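You operate a simulated robot arm through the tools that you are given. There is no shell and no other tool.

You are at the controls of a simulated robot arm. One attempt, no reset.

## Task
Strip the beige calculator for storage: cell out, cover shut.
Fine: switch off first; the orange cell goes into the empty well of the long cell tin.

The check looks at the end state, three seconds after you hand in, the way a careful person would. Anything else that was tipped, shoved, dropped, spilled or broken makes it a failure. Lids that push on must go on centred and level and be pressed home; caps that screw on are set level and turned clockwise until they are tight.

## Robot
A 7-joint arm with a three-finger gripper, fixed in place. Base frame: the origin is on the floor under the middle of its stand, x ahead of it, y to its left, z up; the work surface is at about z = 0.74. Units: m, degrees, N and s.
It reaches about 1.342 m from its shoulder. Its first joint turns from -166.0 to 166.0 degrees. Payload 2.69 kg.
The tool frame sits at the grasp point between the pads (the TCP): z along the fingers, y along the line on which they close. The tips reach 0.03 m beyond it. The gripper opens to 0.128 m; its body begins 0.117 m behind the TCP.
Orientation is that of the tool frame in the base frame, as a unit quaternion [x, y, z, w]. With the fingers straight down and closing along the base's y, the tool's x points along the base's -x, its y along +y and its z along -z.

## Interface
- The arm moves only by the tool step_arm. Its argument "plan" is a list of rows, each a list of 2 entries, a list of its own where there are three numbers: the shift along the tool's x, y, z in units of 30 mm (1.0 is 30 mm), then the turn, a rotation vector about the tool's x, y, z in units of 6 degrees (1.0 is 6 degrees). In form: [[[dx, dy, dz], [wx, wy, wz]], ...]. A call has 1 to 20 rows; each row shifts and turns the commanded pose from where the row before left it, along the tool's axes as they then stand. "hand" is the gripper command, from -1 (shut) to 1 (fully open), values between in proportion, set as the call begins (left out, the last holds). A call with a number of a shift or a turn outside -1 to 1 is refused whole. Rows are played at 5 a second. More than 0.05 m and 8.6 degrees between two rows, or a gripper value outside its range, and nothing of the call is played. A pose out of reach is approached as far as the arm can. The call stops where the force on the tool passes 40 N (or 10 N more than at its start, if that is more) or the arm is blocked; 0.2 s more then pass. Each finger travels about 0.127 m/s and halts on what it meets, pressing with about 36 N; the grip force reading is that of the motor and also rises with nothing between the fingers. The clock runs only during rows and for 0.2 s after the last one: add rows that do not move to give the fingers time. The reply holds the time, the measured pose of the TCP, the force on the tool along the base axes, the opening and the grip force, in the units named above and with some noise, with the torque about the TCP (base axes, N m) and any sound that the robot's microphone picked up, and new pictures: "views" is both (left out), scene, wrist or none.
- Cameras (640 x 400 px; columns grow to the right, rows downward): "scene" is fixed at [0.2223, -0.6526, 1.4989]; the picture's right is [0.82, -0.57, 0.00], its down [-0.26, -0.37, -0.89] and it looks along [0.51, 0.73, -0.45] (base axes); focal length 330 px, centre (320, 200). "wrist" rides on the gripper at [0.058, 0.054, -0.131] in the tool frame; the picture's right is [-0.68, 0.74, 0.00], its down [-0.62, -0.57, -0.55] and it looks along [-0.40, -0.37, 0.84] (tool axes); focal length 234 px, centre (320, 200). There is no depth. A picture from a camera that has moved, and an enlarged one, comes with that camera's place and axes in the base frame and with its lens.
- slide_trunk(by): moves the trunk up (or, below 0, down) by that many m; the arm rides with it, the base frame stays. It gives what a move gives, with no picture.
- close_up(camera, box): a new picture of the part [left, top, right, bottom] of that camera's present view, enlarged. It takes no simulated time.
- finish_job(): hands the job in; it is judged then, once.

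Nothing tells you positions but the pictures and the camera data. Unless the task says otherwise, let go and move clear before handing in.

The tools are called after "Call:" as a command line: name --argument value ..., lists and objects as JSON in quotes. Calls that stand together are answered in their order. step_arm: Moves the arm, as the interface text tells. Its arguments: {"type":"object","properties":{"plan":{"type":"array","items":{"type":"array"}},"hand":{"type":"number"},"views":{"type":"string","enum":["both","scene","wrist","none"]}},"required":["plan"]} The other tools are called the same way: slide_trunk (by) moves the trunk up or down; close_up (camera, box) takes an enlarged picture of a part of a camera's view; finish_job () hands the job in.

At the start:

```text
clock: 0.0
tcp_pos: [0.6499, 0.3105, 1.0745]
ee_rot: [0.0, 1.0, 0.0, 0.001]
wrist_force: [-0.7, 0.3, -0.4]
ft_torque: [-0.01, -0.01, -0.01]
grip_width: 0.1281
grasp_force: 0.1
trunk travel left (down, up): [-0.15, 0.2]
```

scene: 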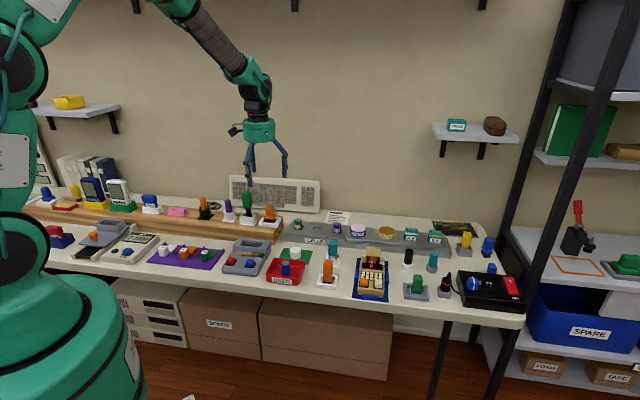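
wrist: 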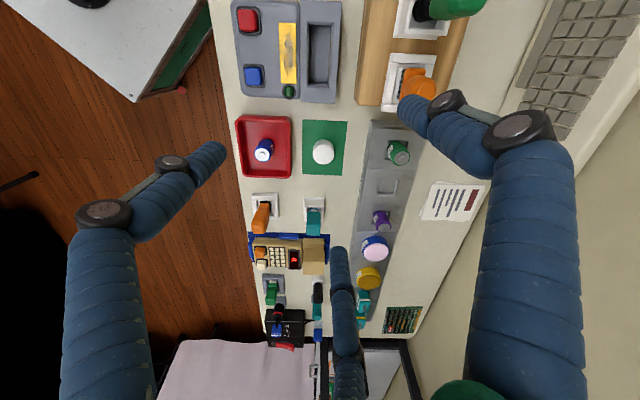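

I see a long workbench with many items; the beige calculator seems to be on the blue mat right of the middle, and the long grey cell tin lies behind it. I'll take enlarged pictures to look at both.

Call:
close_up --camera "scene" --box '[330, 230, 430, 310]'

Call:
close_up --camera "scene" --box '[270, 205, 470, 275]'

Call:
close_up --camera "wrist" --box '[230, 180, 430, 350]'

Call:
close_up --camera "scene" --box '[30, 170, 290, 290]'

```text
5.00 times, centred on (380, 270) of scene
camera zoom: at [0.2223, -0.6526, 1.4989], right [0.82, -0.57, 0.0], down [-0.26, -0.37, -0.89], along [0.51, 0.73, -0.45], focal length 1650 px, centre (20, -150)
```

zoom: 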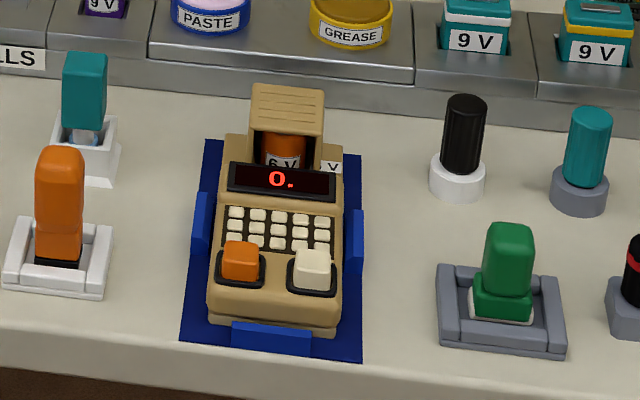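

```text
3.20 times, centred on (370, 240) of scene
camera zoom: at [0.2223, -0.6526, 1.4989], right [0.82, -0.57, 0.0], down [-0.26, -0.37, -0.89], along [0.51, 0.73, -0.45], focal length 1056 px, centre (160, 72)
```

zoom: 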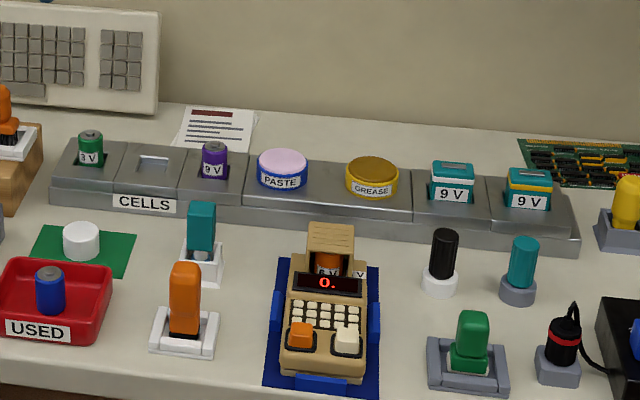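

```text
2.35 times, centred on (330, 265) of wrist
camera zoom: at [0.5914, 0.3625, 1.2061], right [0.68, 0.74, 0.0], down [0.62, -0.57, 0.55], along [0.4, -0.37, -0.84], focal length 551 px, centre (296, 47)
```

zoom: 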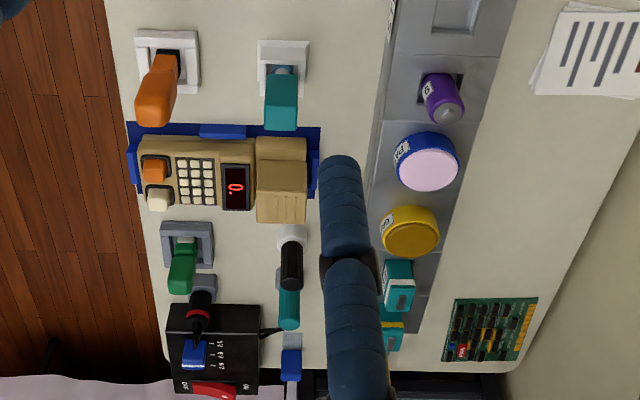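

```text
2.46 times, centred on (160, 230) of scene
camera zoom: at [0.2223, -0.6526, 1.4989], right [0.82, -0.57, 0.0], down [-0.26, -0.37, -0.89], along [0.51, 0.73, -0.45], focal length 812 px, centre (714, 126)
```

zoom: 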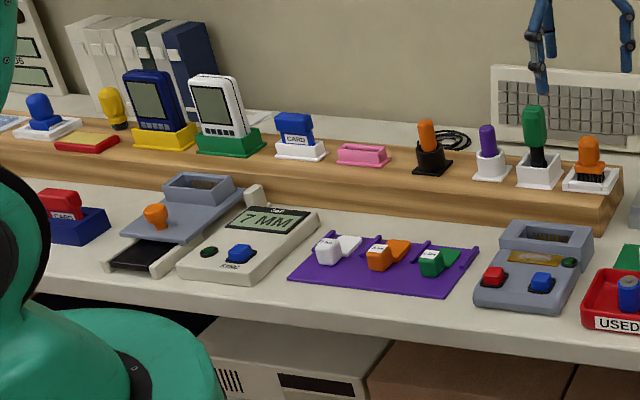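

The beige calculator (display on, "0.") is near (0.89, 0.0), with its long axis about 45° to the base axes, and the tin's empty well is behind it to the left. I'll bring the wrist camera over the calculator and turn the tool to match it, staying high.

Call:
step_arm --plan '[[[-0.6, -0.9, 0.36], [0, 0, 0]], [[-0.6, -0.9, 0.36], [0, 0, 0]], [[-0.6, -0.9, 0.36], [0, 0, 0]], [[-0.6, -0.9, 0.36], [0, 0, 0]], [[-0.6, -0.9, 0.36], [0, 0, 0]], [[-0.6, -0.9, 0.36], [0, 0, 0]], [[-0.6, -0.9, 0.36], [0, 0, 0]], [[-0.6, -0.9, 0.36], [0, 0, 0]], [[-0.6, -0.9, 0.36], [0, 0, 0]], [[-0.6, -0.9, 0.36], [0, 0, 0]], [[0, 0, 0], [0, 0, -0.9375]], [[0, 0, 0], [0, 0, -0.9375]], [[0, 0, 0], [0, 0, -0.9375]], [[0, 0, 0], [0, 0, -0.9375]], [[0, 0, 0], [0, 0, -0.9375]], [[0, 0, 0], [0, 0, -0.9375]], [[0, 0, 0], [0, 0, -0.9375]], [[0, 0, 0], [0, 0, -0.9375]], [[0, 0, 0], [0, 0, 0]]]'

```text
clock: 4.0
tcp_pos: [0.8297, 0.0396, 0.9662]
ee_rot: [-0.383, 0.924, 0.0, 0.0]
wrist_force: [-0.5, 0.4, 0.0]
ft_torque: [0.02, 0.0, 0.0]
grip_width: 0.1282
grasp_force: 0.0
trunk travel left (down, up): [-0.15, 0.2]
camera wrist: at [0.7506, 0.0356, 1.098], right [-0.04, 1.0, 0.0], down [0.84, 0.04, 0.55], along [0.55, 0.02, -0.84], focal length 234 px, centre (320, 200)
```

scene: 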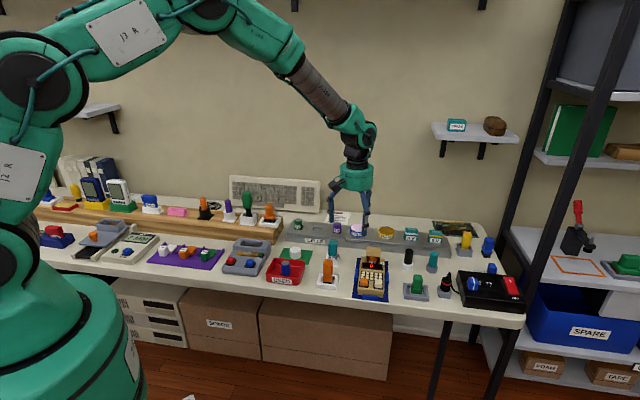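
wrist: 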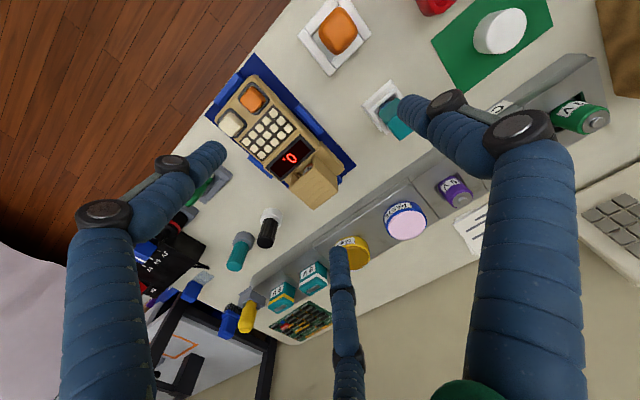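

The calculator is now in the upper left of the wrist view. I'll enlarge it to read the buttons and see the cover.

Call:
close_up --camera "wrist" --box '[200, 50, 360, 220]'

Call:
close_up --camera "scene" --box '[345, 240, 405, 305]'

```text
2.35 times, centred on (280, 135) of wrist
camera zoom: at [0.7506, 0.0356, 1.098], right [-0.04, 1.0, 0.0], down [0.84, 0.04, 0.55], along [0.55, 0.02, -0.84], focal length 551 px, centre (414, 353)
```

zoom: 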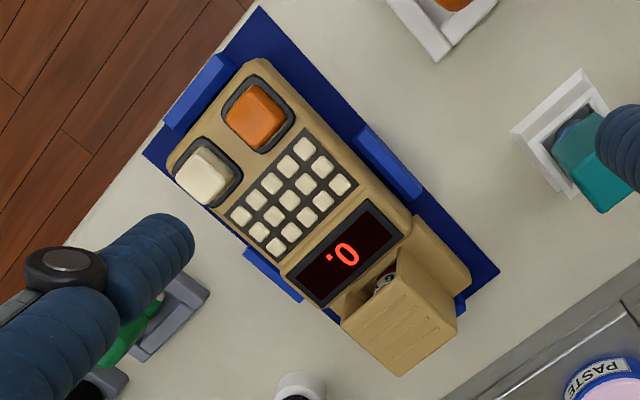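

```text
6.15 times, centred on (375, 272) of scene
camera zoom: at [0.2223, -0.6526, 1.4989], right [0.82, -0.57, 0.0], down [-0.26, -0.37, -0.89], along [0.51, 0.73, -0.45], focal length 2031 px, centre (-18, -246)
```

zoom: 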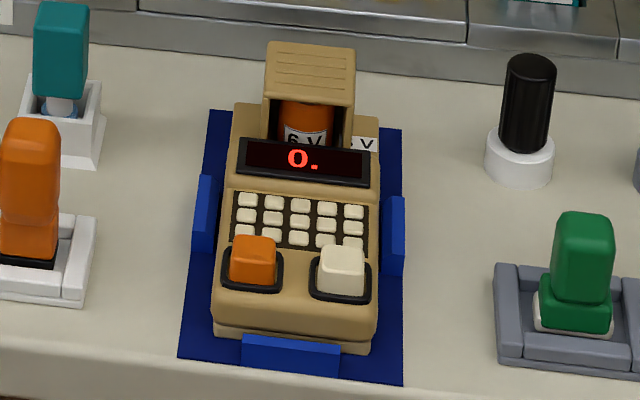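

The cover seems to be a raised hood over the orange cell, just behind the display. I'll move the camera closer to learn how it opens.

Call:
step_arm --plan '[[[-0.177, -0.648, 0.717], [0, 0, 0]], [[-0.177, -0.648, 0.717], [0, 0, 0]], [[-0.177, -0.648, 0.717], [0, 0, 0]], [[-0.177, -0.648, 0.717], [0, 0, 0]], [[0, 0, 0], [0, 0, 0]]]'

```text
clock: 5.2
tcp_pos: [0.9006, -0.0009, 0.8789]
ee_rot: [-0.383, 0.924, -0.001, 0.0]
wrist_force: [0.9, -0.7, -0.2]
ft_torque: [0.02, 0.01, -0.01]
grip_width: 0.1279
grasp_force: 0.0
trunk travel left (down, up): [-0.15, 0.2]
camera wrist: at [0.8205, -0.0045, 1.0116], right [-0.04, 1.0, 0.0], down [0.84, 0.04, 0.55], along [0.55, 0.02, -0.84], focal length 234 px, centre (320, 200)
```

scene: 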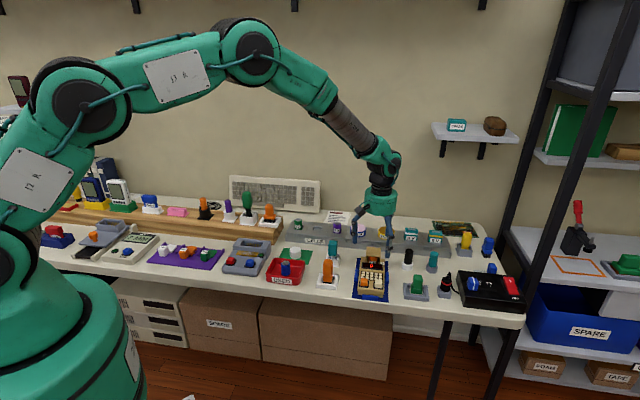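
wrist: 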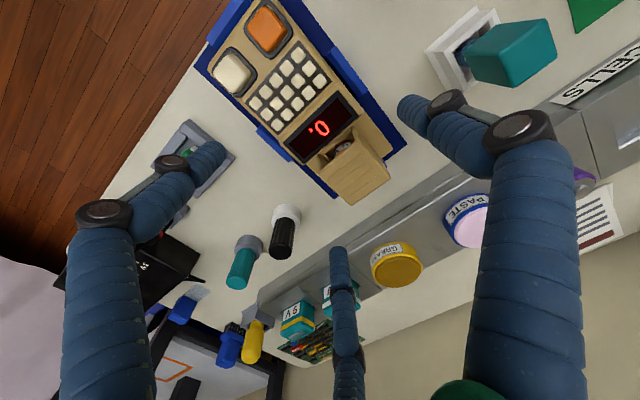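

Call:
close_up --camera "wrist" --box '[250, 70, 430, 220]'

Call:
close_up --camera "wrist" --box '[190, 0, 350, 110]'

```text
2.67 times, centred on (340, 145) of wrist
camera zoom: at [0.8205, -0.0045, 1.0116], right [-0.04, 1.0, 0.0], down [0.84, 0.04, 0.55], along [0.55, 0.02, -0.84], focal length 624 px, centre (267, 347)
```

zoom: 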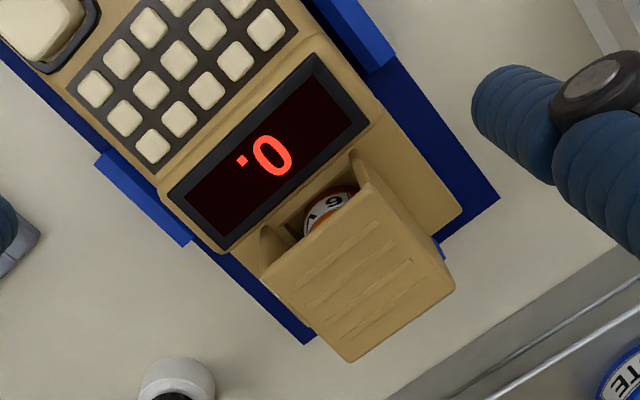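

```text
3.64 times, centred on (270, 55) of wrist
camera zoom: at [0.8205, -0.0045, 1.0116], right [-0.04, 1.0, 0.0], down [0.84, 0.04, 0.55], along [0.55, 0.02, -0.84], focal length 852 px, centre (502, 727)
```

zoom: 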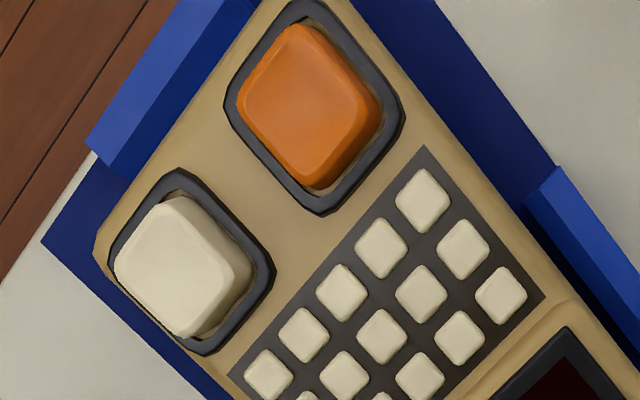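

The cover looks like a hood with side cheeks, but I can't yet tell whether it is hinged or slides. I'll go to the calculator's left side for a flatter side view, keeping high.

Call:
step_arm --plan '[[[-0.177, 0.955, -1], [0, 0, 0]], [[-0.177, 0.955, -1], [0, 0, 0]], [[-0.177, 0.955, 0], [0, 0, 0]], [[-0.177, 0.955, 0], [0, 0, 0]], [[-0.177, 0.955, 0], [0, 0, 0]], [[-0.177, 0.955, 0], [0, 0, 0]], [[-0.177, 0.955, 0], [0, 0, 0]], [[0, 0, 0], [0, 0, 0.9375]], [[0, 0, 0], [0, 0, 0.9375]], [[0, 0, 0], [0, 0, 0.9375]], [[0, 0, 0], [0, 0, 0.9375]], [[0, 0, 0], [0, 0, 0.9375]], [[0, 0, 0], [0, 0, 0.9375]], [[0, 0, 0], [0, 0, 0.9375]], [[0, 0, 0], [0, 0, 0.9375]], [[0, 0, 0], [0.563, -0.614, 0]], [[0, 0, 0], [0.563, -0.614, 0]], [[0, 0, 0], [0.563, -0.614, 0]], [[0, 0, 0], [0.563, -0.614, 0]], [[0, 0, 0], [0.563, -0.614, 0]]]'

```text
clock: 9.4
tcp_pos: [0.7853, 0.1676, 0.9384]
ee_rot: [0.0, 0.976, -0.146, 0.16]
wrist_force: [0.4, 0.7, -0.5]
ft_torque: [0.0, 0.01, -0.03]
grip_width: 0.1279
grasp_force: 0.0
trunk travel left (down, up): [-0.15, 0.2]
camera wrist: at [0.6905, 0.2531, 1.0259], right [0.68, 0.74, 0.0], down [0.39, -0.36, 0.85], along [0.63, -0.58, -0.53], focal length 234 px, centre (320, 200)
```

scene: 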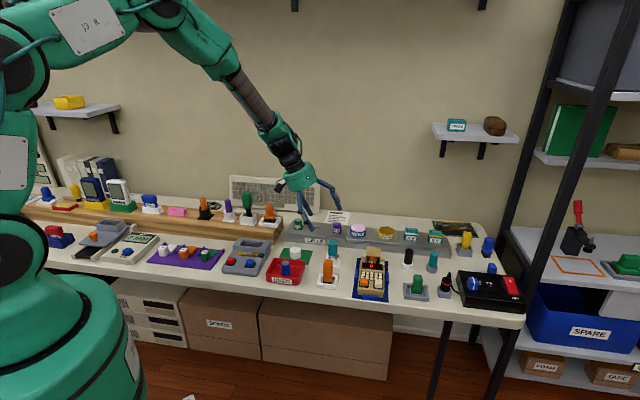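
wrist: 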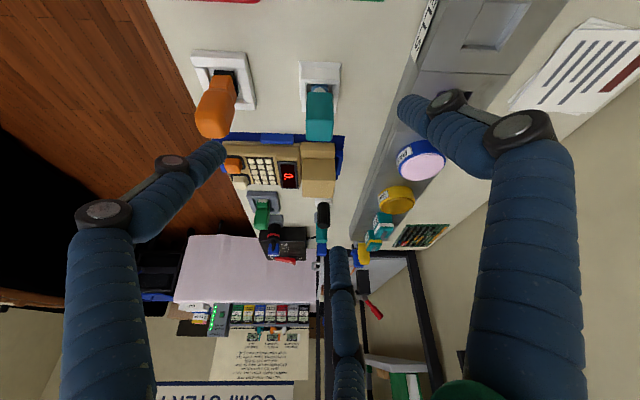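

Call:
close_up --camera "wrist" --box '[200, 110, 370, 220]'

Call:
close_up --camera "wrist" --box '[170, 300, 330, 400]'

Call:
close_up --camera "wrist" --box '[380, 0, 560, 110]'

```text
3.64 times, centred on (285, 165) of wrist
camera zoom: at [0.6905, 0.2531, 1.0259], right [0.68, 0.74, 0.0], down [0.39, -0.36, 0.85], along [0.63, -0.58, -0.53], focal length 852 px, centre (447, 327)
```

zoom: 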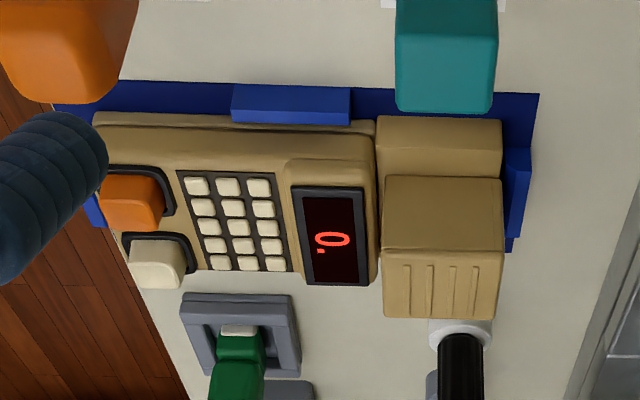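

```text
4.00 times, centred on (250, 350) of wrist
camera zoom: at [0.6905, 0.2531, 1.0259], right [0.68, 0.74, 0.0], down [0.39, -0.36, 0.85], along [0.63, -0.58, -0.53], focal length 937 px, centre (600, -400)
```

zoom: 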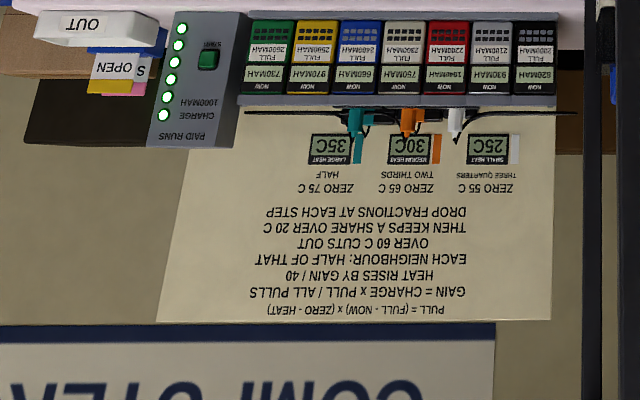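

```text
3.56 times, centred on (470, 55) of wrist
camera zoom: at [0.6905, 0.2531, 1.0259], right [0.68, 0.74, 0.0], down [0.39, -0.36, 0.85], along [0.63, -0.58, -0.53], focal length 833 px, centre (-213, 716)
```

zoom: 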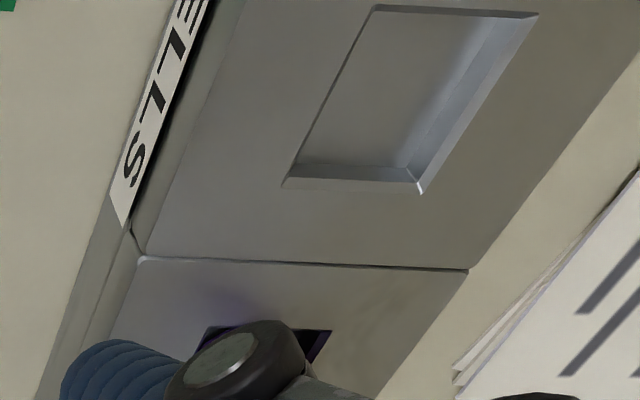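

From the left side the cover reads as a level box-shaped hood about 52 × 52 × 41 mm standing on the rear deck, with ribs across its top. I'll zoom in further from both cameras to find out how it moves.

Call:
close_up --camera "scene" --box '[358, 240, 390, 260]'

Call:
close_up --camera "wrist" --box '[270, 130, 350, 205]'

Call:
close_up --camera "wrist" --box '[210, 130, 290, 200]'

```text
16.00 times, centred on (374, 250) of scene
camera zoom: at [0.2223, -0.6526, 1.4989], right [0.82, -0.57, 0.0], down [-0.26, -0.37, -0.89], along [0.51, 0.73, -0.45], focal length 5280 px, centre (-544, -600)
```

zoom: 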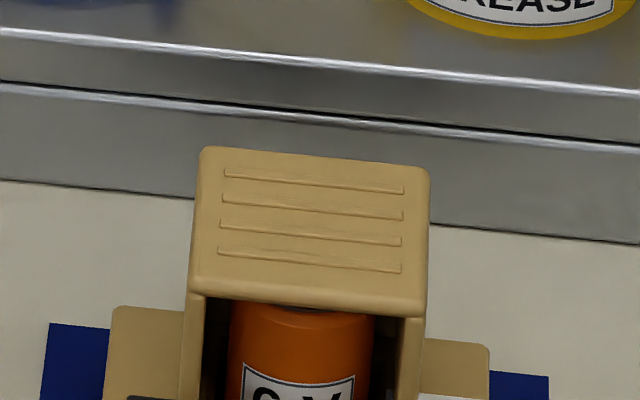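

```text
5.33 times, centred on (310, 168) of wrist
camera zoom: at [0.6905, 0.2531, 1.0259], right [0.68, 0.74, 0.0], down [0.39, -0.36, 0.85], along [0.63, -0.58, -0.53], focal length 1249 px, centre (373, 373)
```

zoom: 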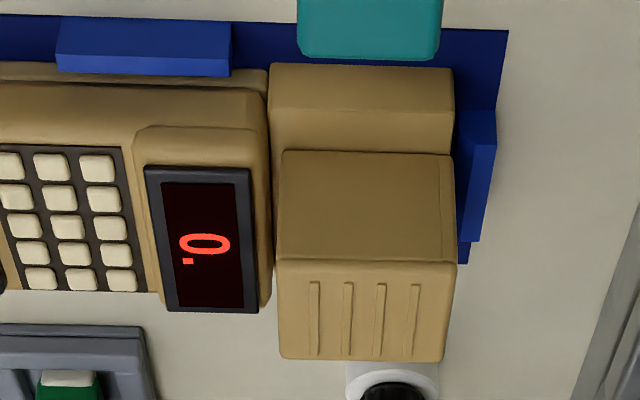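

```text
5.71 times, centred on (250, 165) of wrist
camera zoom: at [0.6905, 0.2531, 1.0259], right [0.68, 0.74, 0.0], down [0.39, -0.36, 0.85], along [0.63, -0.58, -0.53], focal length 1338 px, centre (720, 400)
```

zoom: 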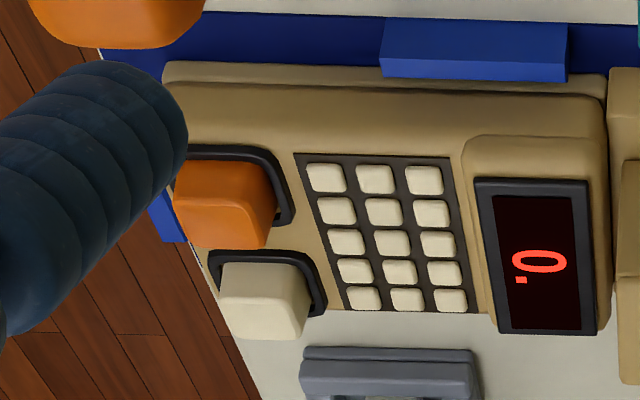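

The cover is a separate hood, open at the front and ribbed across the top; two push buttons (orange, cream) sit at the front of the calculator. Next I close the hand in free air to learn the finger geometry before I use it to press.

Call:
step_arm --plan '[[[0, 0, 0], [0, 0, 0]], [[0, 0, 0], [0, 0, 0]], [[0, 0, 0], [0, 0, 0]], [[0, 0, 0], [0, 0, 0]], [[0, 0, 0], [0, 0, 0]]]' --hand -1

```text
clock: 10.6
tcp_pos: [0.7843, 0.1677, 0.9383]
ee_rot: [0.0, 0.976, -0.146, 0.16]
wrist_force: [0.3, -0.1, 0.6]
ft_torque: [0.0, -0.01, -0.01]
grip_width: 0.0022
grasp_force: 31.7
trunk travel left (down, up): [-0.15, 0.2]
camera wrist: at [0.6905, 0.2528, 1.0262], right [0.68, 0.74, 0.0], down [0.39, -0.36, 0.85], along [0.63, -0.57, -0.53], focal length 234 px, centre (320, 200)
```

scene: 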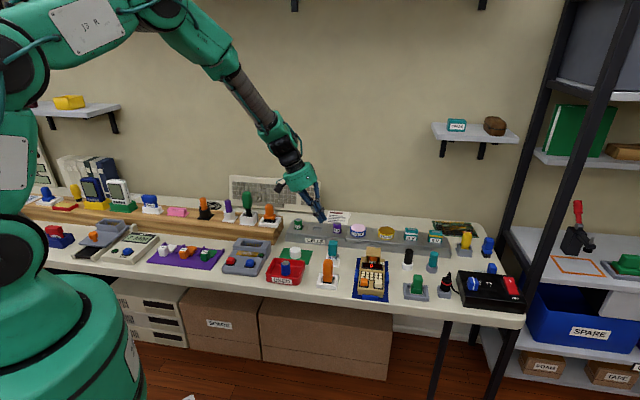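
wrist: 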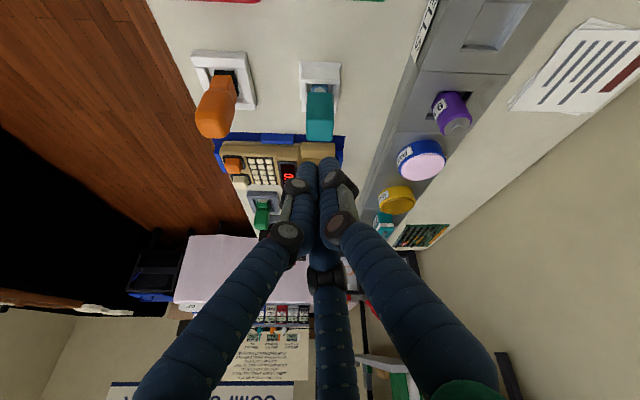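

Call:
close_up --camera "wrist" --box '[260, 140, 380, 260]'

Call:
close_up --camera "scene" --box '[260, 150, 360, 240]'

```text
3.33 times, centred on (320, 200) of wrist
camera zoom: at [0.6905, 0.2528, 1.0262], right [0.68, 0.74, 0.0], down [0.39, -0.36, 0.85], along [0.63, -0.57, -0.53], focal length 781 px, centre (320, 200)
```

zoom: 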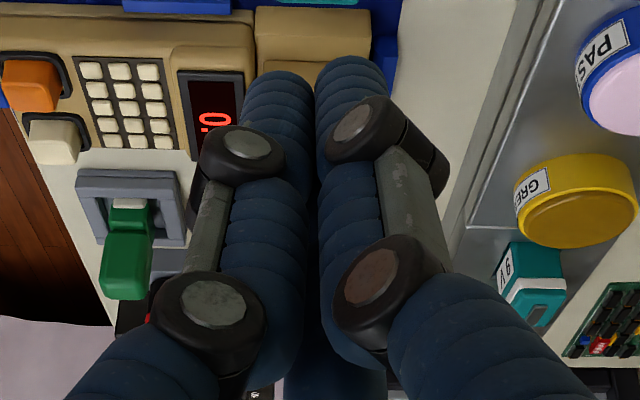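

```text
4.44 times, centred on (310, 195) of scene
camera zoom: at [0.2223, -0.6526, 1.4989], right [0.82, -0.57, 0.0], down [-0.26, -0.37, -0.89], along [0.51, 0.73, -0.45], focal length 1467 px, centre (364, 222)
```

zoom: 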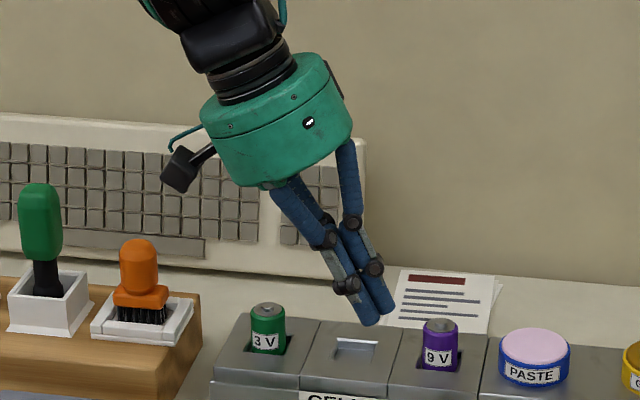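

Closed, the three fingers form a tight cluster about 28 mm across at the TCP axis. I'll level the hand and bring the closed tips above the orange button, stopping well clear to check alignment.

Call:
step_arm --plan '[[[0, 0, 0], [-0.563, 0.614, 0]], [[0, 0, 0], [-0.563, 0.614, 0]], [[0, 0, 0], [-0.563, 0.614, 0]], [[0, 0, 0], [-0.563, 0.614, 0]], [[0, 0, 0], [-0.563, 0.614, 0]], [[0, 0, 0], [0, 0, -0.9375]], [[0, 0, 0], [0, 0, -0.9375]], [[0, 0, 0], [0, 0, -0.9375]], [[0, 0, 0], [0, 0, -0.9375]], [[0, 0, 0], [0, 0, -0.9375]], [[0, 0, 0], [0, 0, -0.9375]], [[0, 0, 0], [0, 0, -0.9375]], [[0, 0, 0], [0, 0, -0.9375]], [[0.64, -0.82, 0.371], [0, 0, 0]], [[0.64, -0.82, 0.371], [0, 0, 0]], [[0.64, -0.82, 0.371], [0, 0, 0]], [[0.64, -0.82, 0.371], [0, 0, 0]], [[0.64, -0.82, 0.371], [0, 0, 0]], [[0.64, -0.82, 0.371], [0, 0, 0]], [[0.64, -0.82, 0.371], [0, 0, 0]]]'

```text
clock: 14.8
tcp_pos: [0.8124, -0.0489, 0.8625]
ee_rot: [-0.383, 0.924, 0.001, 0.0]
wrist_force: [0.4, 0.3, 0.4]
ft_torque: [-0.04, 0.02, -0.02]
grip_width: 0.0018
grasp_force: 31.3
trunk travel left (down, up): [-0.15, 0.2]
camera wrist: at [0.732, -0.0539, 0.9949], right [-0.04, 1.0, 0.0], down [0.84, 0.04, 0.55], along [0.55, 0.02, -0.84], focal length 234 px, centre (320, 200)
```

scene: 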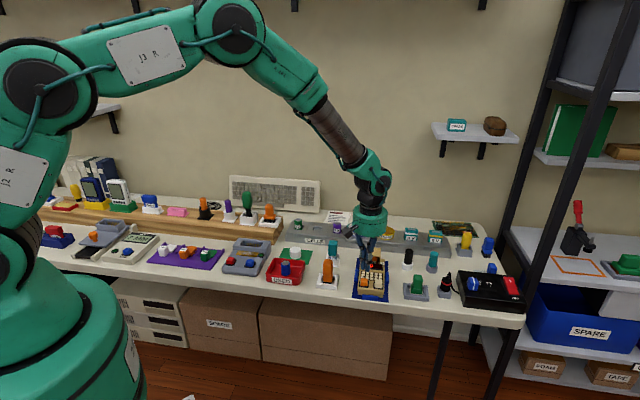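
wrist: 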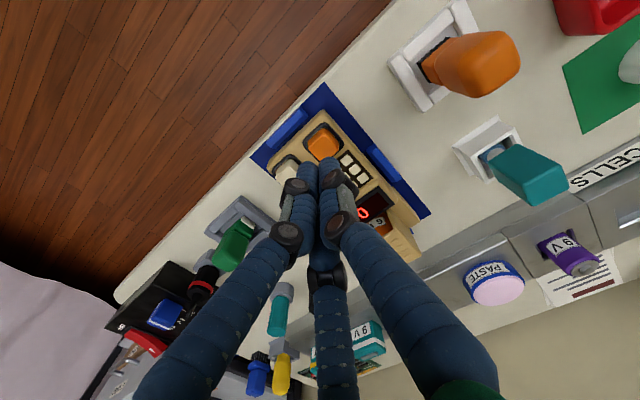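

Call:
close_up --camera "wrist" --box '[250, 90, 430, 260]'

Call:
close_up --camera "scene" --box '[330, 220, 410, 310]'

```text
2.35 times, centred on (340, 175) of wrist
camera zoom: at [0.732, -0.0539, 0.9949], right [-0.04, 1.0, 0.0], down [0.84, 0.04, 0.55], along [0.55, 0.02, -0.84], focal length 551 px, centre (273, 259)
```

zoom: 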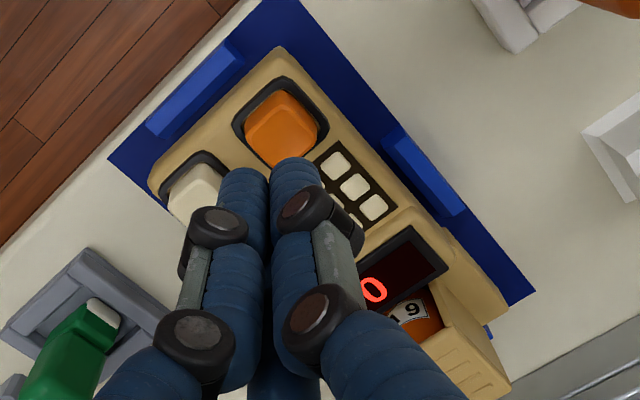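

```text
4.44 times, centred on (370, 265) of scene
camera zoom: at [0.2223, -0.6526, 1.4989], right [0.82, -0.57, 0.0], down [-0.26, -0.37, -0.89], along [0.51, 0.73, -0.45], focal length 1467 px, centre (98, -89)
```

zoom: 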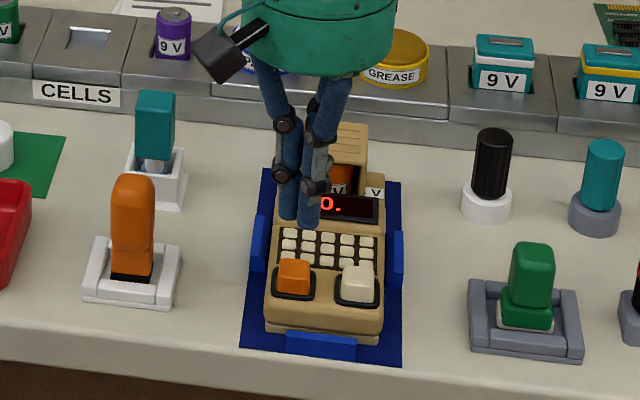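

The tips are about 5 mm off the orange cap centre (I put it near (0.808, -0.048), cap top about 0.78). I'll correct that and come down toward it in small steps.

Call:
step_arm --plan '[[[0.083, 0.13, 0.5], [0, 0, 0]], [[0, 0, 0.5], [0, 0, 0]], [[0, 0, 0.4], [0, 0, 0]], [[0, 0, 0.067], [0, 0, 0]], [[0, 0, 0.067], [0, 0, 0]], [[0, 0, 0], [0, 0, 0]]]'

```text
clock: 16.2
tcp_pos: [0.8063, -0.0488, 0.8165]
ee_rot: [-0.383, 0.924, 0.0, 0.0]
wrist_force: [0.1, -0.1, -0.1]
ft_torque: [0.01, 0.01, 0.03]
grip_width: 0.0019
grasp_force: 32.0
trunk travel left (down, up): [-0.15, 0.2]
camera wrist: at [0.7273, -0.0527, 0.9486], right [-0.04, 1.0, 0.0], down [0.84, 0.04, 0.55], along [0.55, 0.02, -0.84], focal length 234 px, centre (320, 200)
```

scene: 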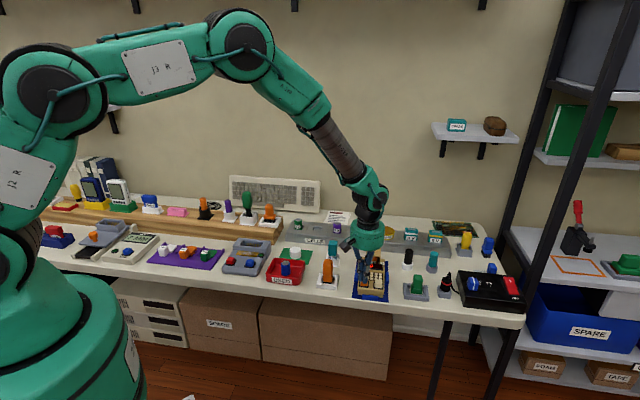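
wrist: 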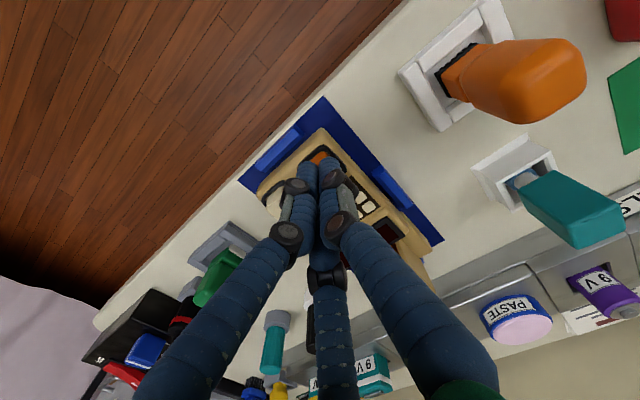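

Call:
close_up --camera "scene" --box '[345, 250, 395, 300]'

Call:
close_up --camera "wrist" --box '[270, 120, 400, 220]'

```text
8.00 times, centred on (370, 275) of scene
camera zoom: at [0.2223, -0.6526, 1.4989], right [0.82, -0.57, 0.0], down [-0.26, -0.37, -0.89], along [0.51, 0.73, -0.45], focal length 2640 px, centre (-80, -400)
```

zoom: 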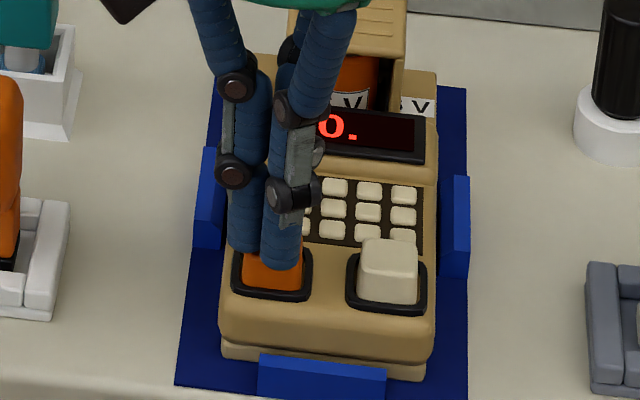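

```text
4.00 times, centred on (335, 170) of wrist
camera zoom: at [0.7273, -0.0527, 0.9486], right [-0.04, 1.0, 0.0], down [0.84, 0.04, 0.55], along [0.55, 0.02, -0.84], focal length 937 px, centre (260, 320)
```

zoom: 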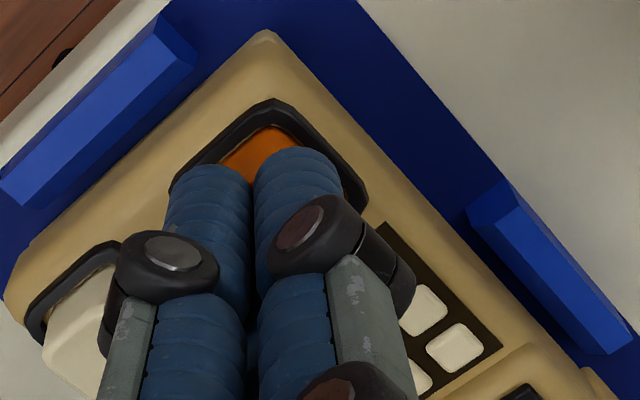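

The tips sit just above the orange cap and the display still reads "0.". I'll press down in small steps and watch force and sound.

Call:
step_arm --plan '[[[0, 0, 0.067], [0, 0, 0]], [[0, 0, 0.067], [0, 0, 0]], [[0, 0, 0.067], [0, 0, 0]], [[0, 0, 0.067], [0, 0, 0]], [[0, 0, 0], [0, 0, 0]]]' --views "scene"

Call:
close_up --camera "scene" --box '[345, 250, 395, 300]'

```text
clock: 17.4
tcp_pos: [0.8069, -0.0474, 0.809]
ee_rot: [-0.382, 0.924, 0.0, 0.0]
wrist_force: [-1.7, -1.6, 3.4]
ft_torque: [-0.05, -0.07, -0.01]
grip_width: 0.0023
grasp_force: 31.4
trunk travel left (down, up): [-0.15, 0.2]
heard: click
```

scene: 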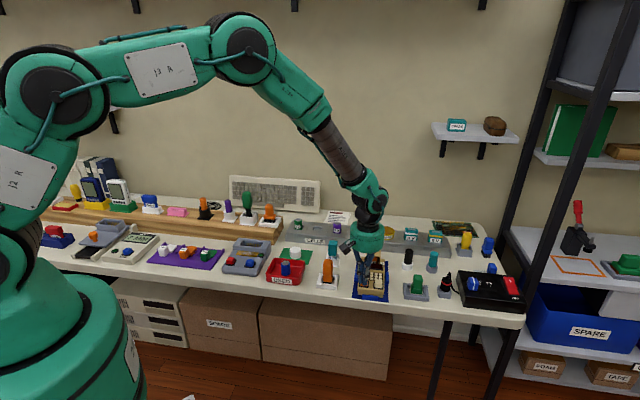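

```text
8.00 times, centred on (370, 275) of scene
camera zoom: at [0.2223, -0.6526, 1.4989], right [0.82, -0.57, 0.0], down [-0.26, -0.37, -0.89], along [0.51, 0.73, -0.45], focal length 2640 px, centre (-80, -400)
```

zoom: 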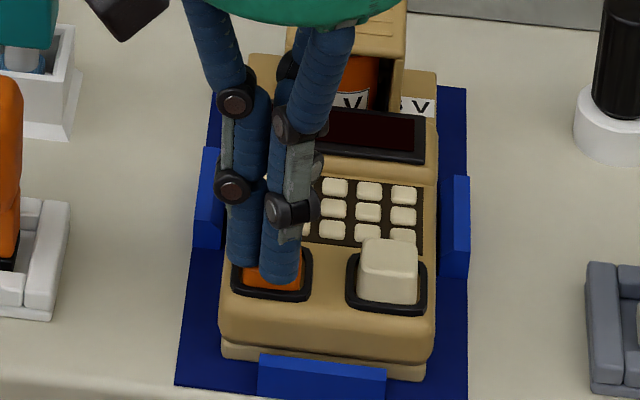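

There was a click and the display went dark, so the orange button is the power switch. I'll lift straight off and check that it stays dark.

Call:
step_arm --plan '[[[0, 0, -0.5], [0, 0, 0]], [[0, 0, -1], [0, 0, 0]], [[0, 0, -1], [0, 0, 0]], [[0, 0, -1], [0, 0, 0]], [[0, 0, 0], [0, 0, 0]]]' --views "both"

Call:
close_up --camera "scene" --box '[345, 240, 395, 300]'

Call:
close_up --camera "wrist" --box '[250, 80, 430, 240]'

```text
clock: 18.6
tcp_pos: [0.8071, -0.049, 0.9134]
ee_rot: [-0.382, 0.924, 0.0, 0.0]
wrist_force: [-1.4, 0.5, -0.2]
ft_torque: [-0.02, -0.06, 0.01]
grip_width: 0.0024
grasp_force: 31.4
trunk travel left (down, up): [-0.15, 0.2]
camera wrist: at [0.727, -0.0534, 1.0456], right [-0.04, 1.0, 0.0], down [0.84, 0.04, 0.55], along [0.55, 0.02, -0.84], focal length 234 px, centre (320, 200)
```

scene: 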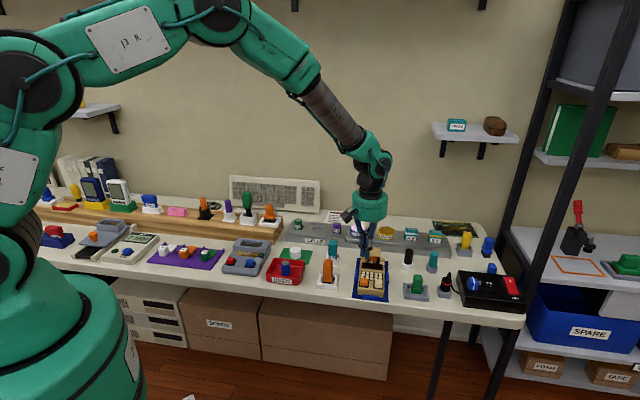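
wrist: 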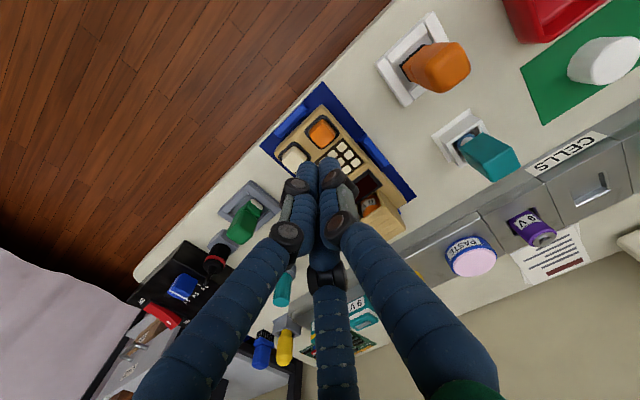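

```text
6.67 times, centred on (370, 270) of scene
camera zoom: at [0.2223, -0.6526, 1.4989], right [0.82, -0.57, 0.0], down [-0.26, -0.37, -0.89], along [0.51, 0.73, -0.45], focal length 2200 px, centre (-13, -267)
```

zoom: 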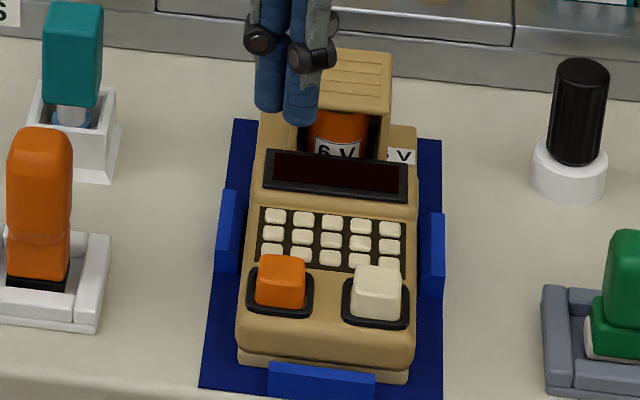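

```text
2.50 times, centred on (340, 160) of wrist
camera zoom: at [0.727, -0.0534, 1.0456], right [-0.04, 1.0, 0.0], down [0.84, 0.04, 0.55], along [0.55, 0.02, -0.84], focal length 585 px, centre (270, 300)
```

zoom: 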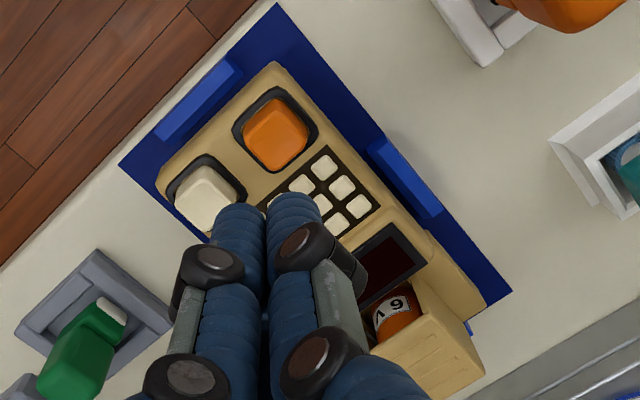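

The display stays dark and the orange cap has sprung back up. Next I'll turn the hand another 90° above the hood, to see its right side and rear and to check that this orientation (thumb toward the front) is reachable.

Call:
step_arm --plan '[[[-0.966, -0.193, 0], [0, 0, 0]], [[-0.966, -0.193, 0], [0, 0, 0]], [[-0.966, -0.193, 0], [0, 0, 0]], [[-0.966, -0.193, 0], [0, 0, 0]], [[-0.966, -0.193, 0], [0, 0, 0]], [[0, 0, 0], [0, 0, -1]], [[0, 0, 0], [0, 0, -1]], [[0, 0, 0], [0, 0, -1]], [[0, 0, 0], [0, 0, -1]], [[0, 0, 0], [0, 0, -1]], [[0, 0, 0], [0, 0, -1]], [[0, 0, 0], [0, 0, -1]], [[0, 0, 0], [0, 0, -1]], [[0, 0, 0], [0, 0, -1]], [[0, 0, 0], [0, 0, -1]], [[0, 0, 0], [0, 0, -1]], [[0, 0, 0], [0, 0, -1]], [[0, 0, 0], [0, 0, -1]], [[0, 0, 0], [0, 0, -1]], [[0, 0, 0], [0, 0, -1]]]'

Call:
close_up --camera "wrist" --box '[220, 100, 420, 260]'

```text
clock: 22.8
tcp_pos: [0.9301, 0.0331, 0.9133]
ee_rot: [0.924, -0.382, 0.0, 0.0]
wrist_force: [0.1, -0.7, 0.6]
ft_torque: [0.02, 0.0, 0.01]
grip_width: 0.002
grasp_force: 31.1
trunk travel left (down, up): [-0.15, 0.2]
camera wrist: at [0.9333, -0.0464, 1.0452], right [-1.0, -0.04, 0.0], down [-0.04, 0.84, 0.55], along [-0.02, 0.55, -0.84], focal length 234 px, centre (320, 200)
```

scene: 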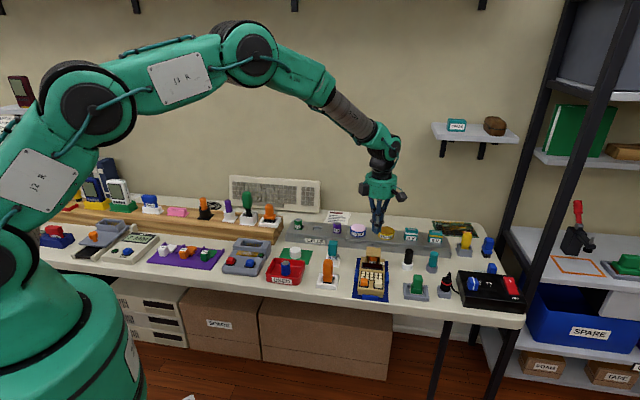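
wrist: 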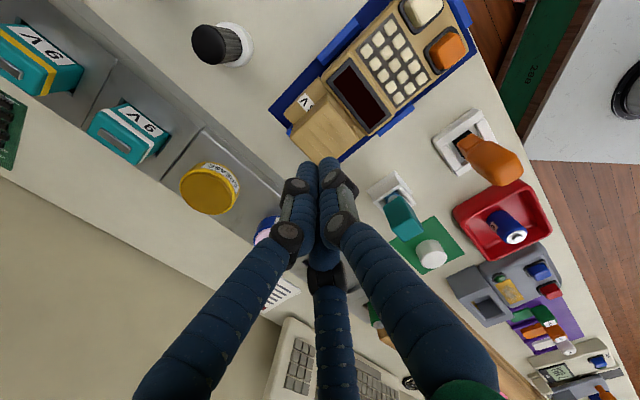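

```text
2.50 times, centred on (320, 180) of wrist
camera zoom: at [0.9333, -0.0464, 1.0452], right [-1.0, -0.04, 0.0], down [-0.04, 0.84, 0.55], along [-0.02, 0.55, -0.84], focal length 585 px, centre (320, 250)
```

zoom: 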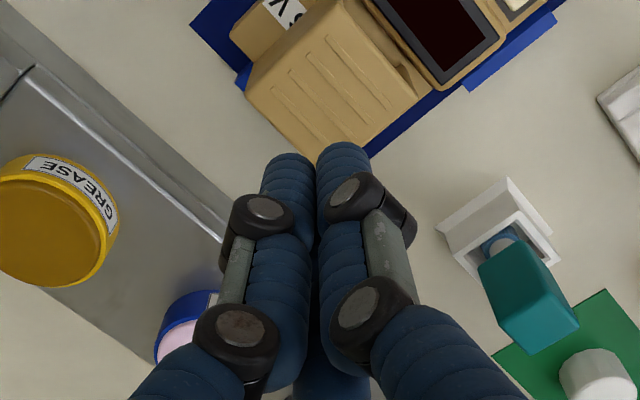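

This orientation is reachable, and the hood top centre agrees at about (0.928, 0.034, z 0.80). I'll bring the closed tips in front of the hood's mouth, above the display housing, and check the height before pushing the hood rearward.

Call:
step_arm --plan '[[[-0.06, 0.72, 0], [0, 0, 0]], [[-0.06, 0.72, 0], [0, 0, 0]], [[0, 0, 0.9], [0, 0, 0]], [[0, 0, 0.87], [0, 0, 0]], [[0, 0, 0.6], [0, 0, 0]], [[0, 0, 0], [0, 0, 0]]]'

Call:
close_up --camera "wrist" --box '[240, 80, 400, 220]'

Call:
close_up --camera "scene" --box '[345, 230, 405, 290]'

```text
clock: 24.2
tcp_pos: [0.8971, 0.0059, 0.842]
ee_rot: [0.924, -0.383, 0.0, 0.0]
wrist_force: [0.3, 0.2, -1.1]
ft_torque: [-0.05, 0.02, -0.02]
grip_width: 0.0021
grasp_force: 31.6
trunk travel left (down, up): [-0.15, 0.2]
camera wrist: at [0.8998, -0.0742, 0.9748], right [-1.0, -0.04, 0.0], down [-0.04, 0.84, 0.55], along [-0.02, 0.55, -0.84], focal length 234 px, centre (320, 200)
```

scene: 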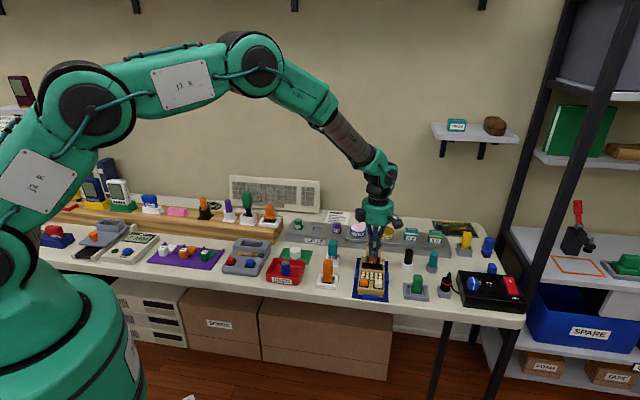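
wrist: 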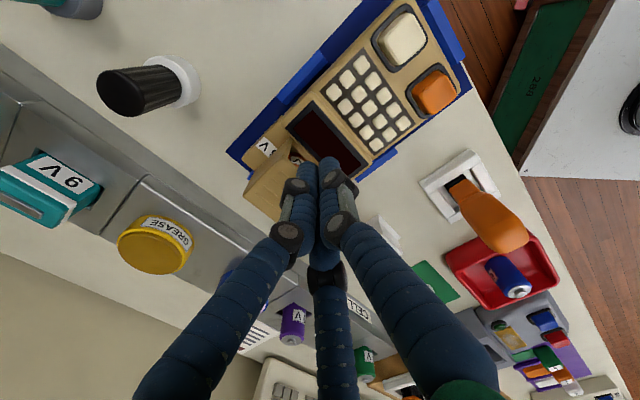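

```text
2.86 times, centred on (320, 150) of wrist
camera zoom: at [0.8998, -0.0742, 0.9748], right [-1.0, -0.04, 0.0], down [-0.04, 0.84, 0.55], along [-0.02, 0.55, -0.84], focal length 669 px, centre (320, 343)
```

zoom: 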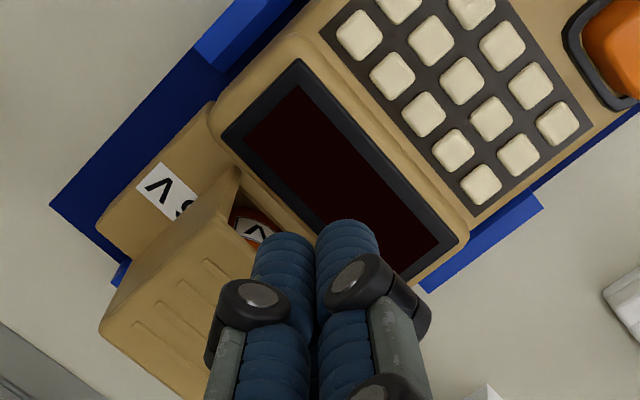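

```text
6.67 times, centred on (375, 260) of scene
camera zoom: at [0.2223, -0.6526, 1.4989], right [0.82, -0.57, 0.0], down [-0.26, -0.37, -0.89], along [0.51, 0.73, -0.45], focal length 2200 px, centre (-47, -200)
```

zoom: 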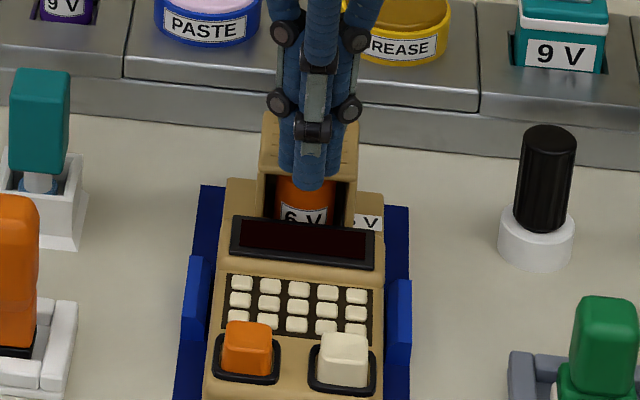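

Call:
close_up --camera "wrist" --box '[240, 110, 330, 200]'

Call:
close_up --camera "scene" --box '[360, 240, 392, 270]'

```text
4.44 times, centred on (285, 155) of wrist
camera zoom: at [0.8998, -0.0742, 0.9748], right [-1.0, -0.04, 0.0], down [-0.04, 0.84, 0.55], along [-0.02, 0.55, -0.84], focal length 1041 px, centre (476, 400)
```

zoom: 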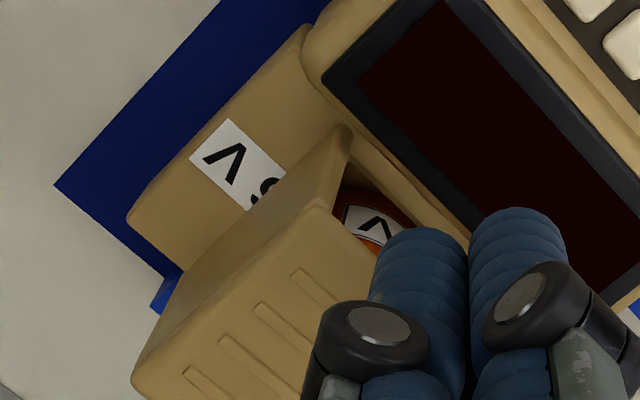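

```text
13.33 times, centred on (376, 255) of scene
camera zoom: at [0.2223, -0.6526, 1.4989], right [0.82, -0.57, 0.0], down [-0.26, -0.37, -0.89], along [0.51, 0.73, -0.45], focal length 4400 px, centre (-427, -533)
```

zoom: 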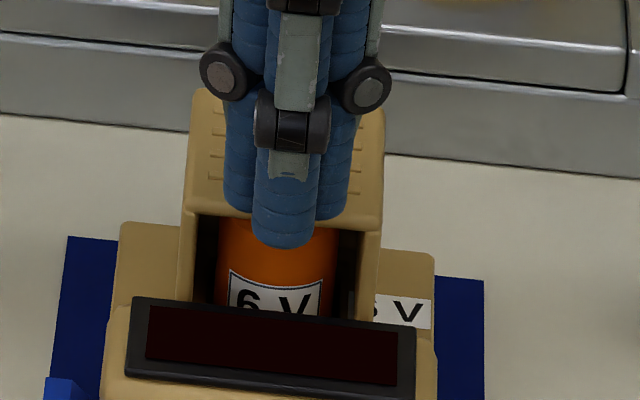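

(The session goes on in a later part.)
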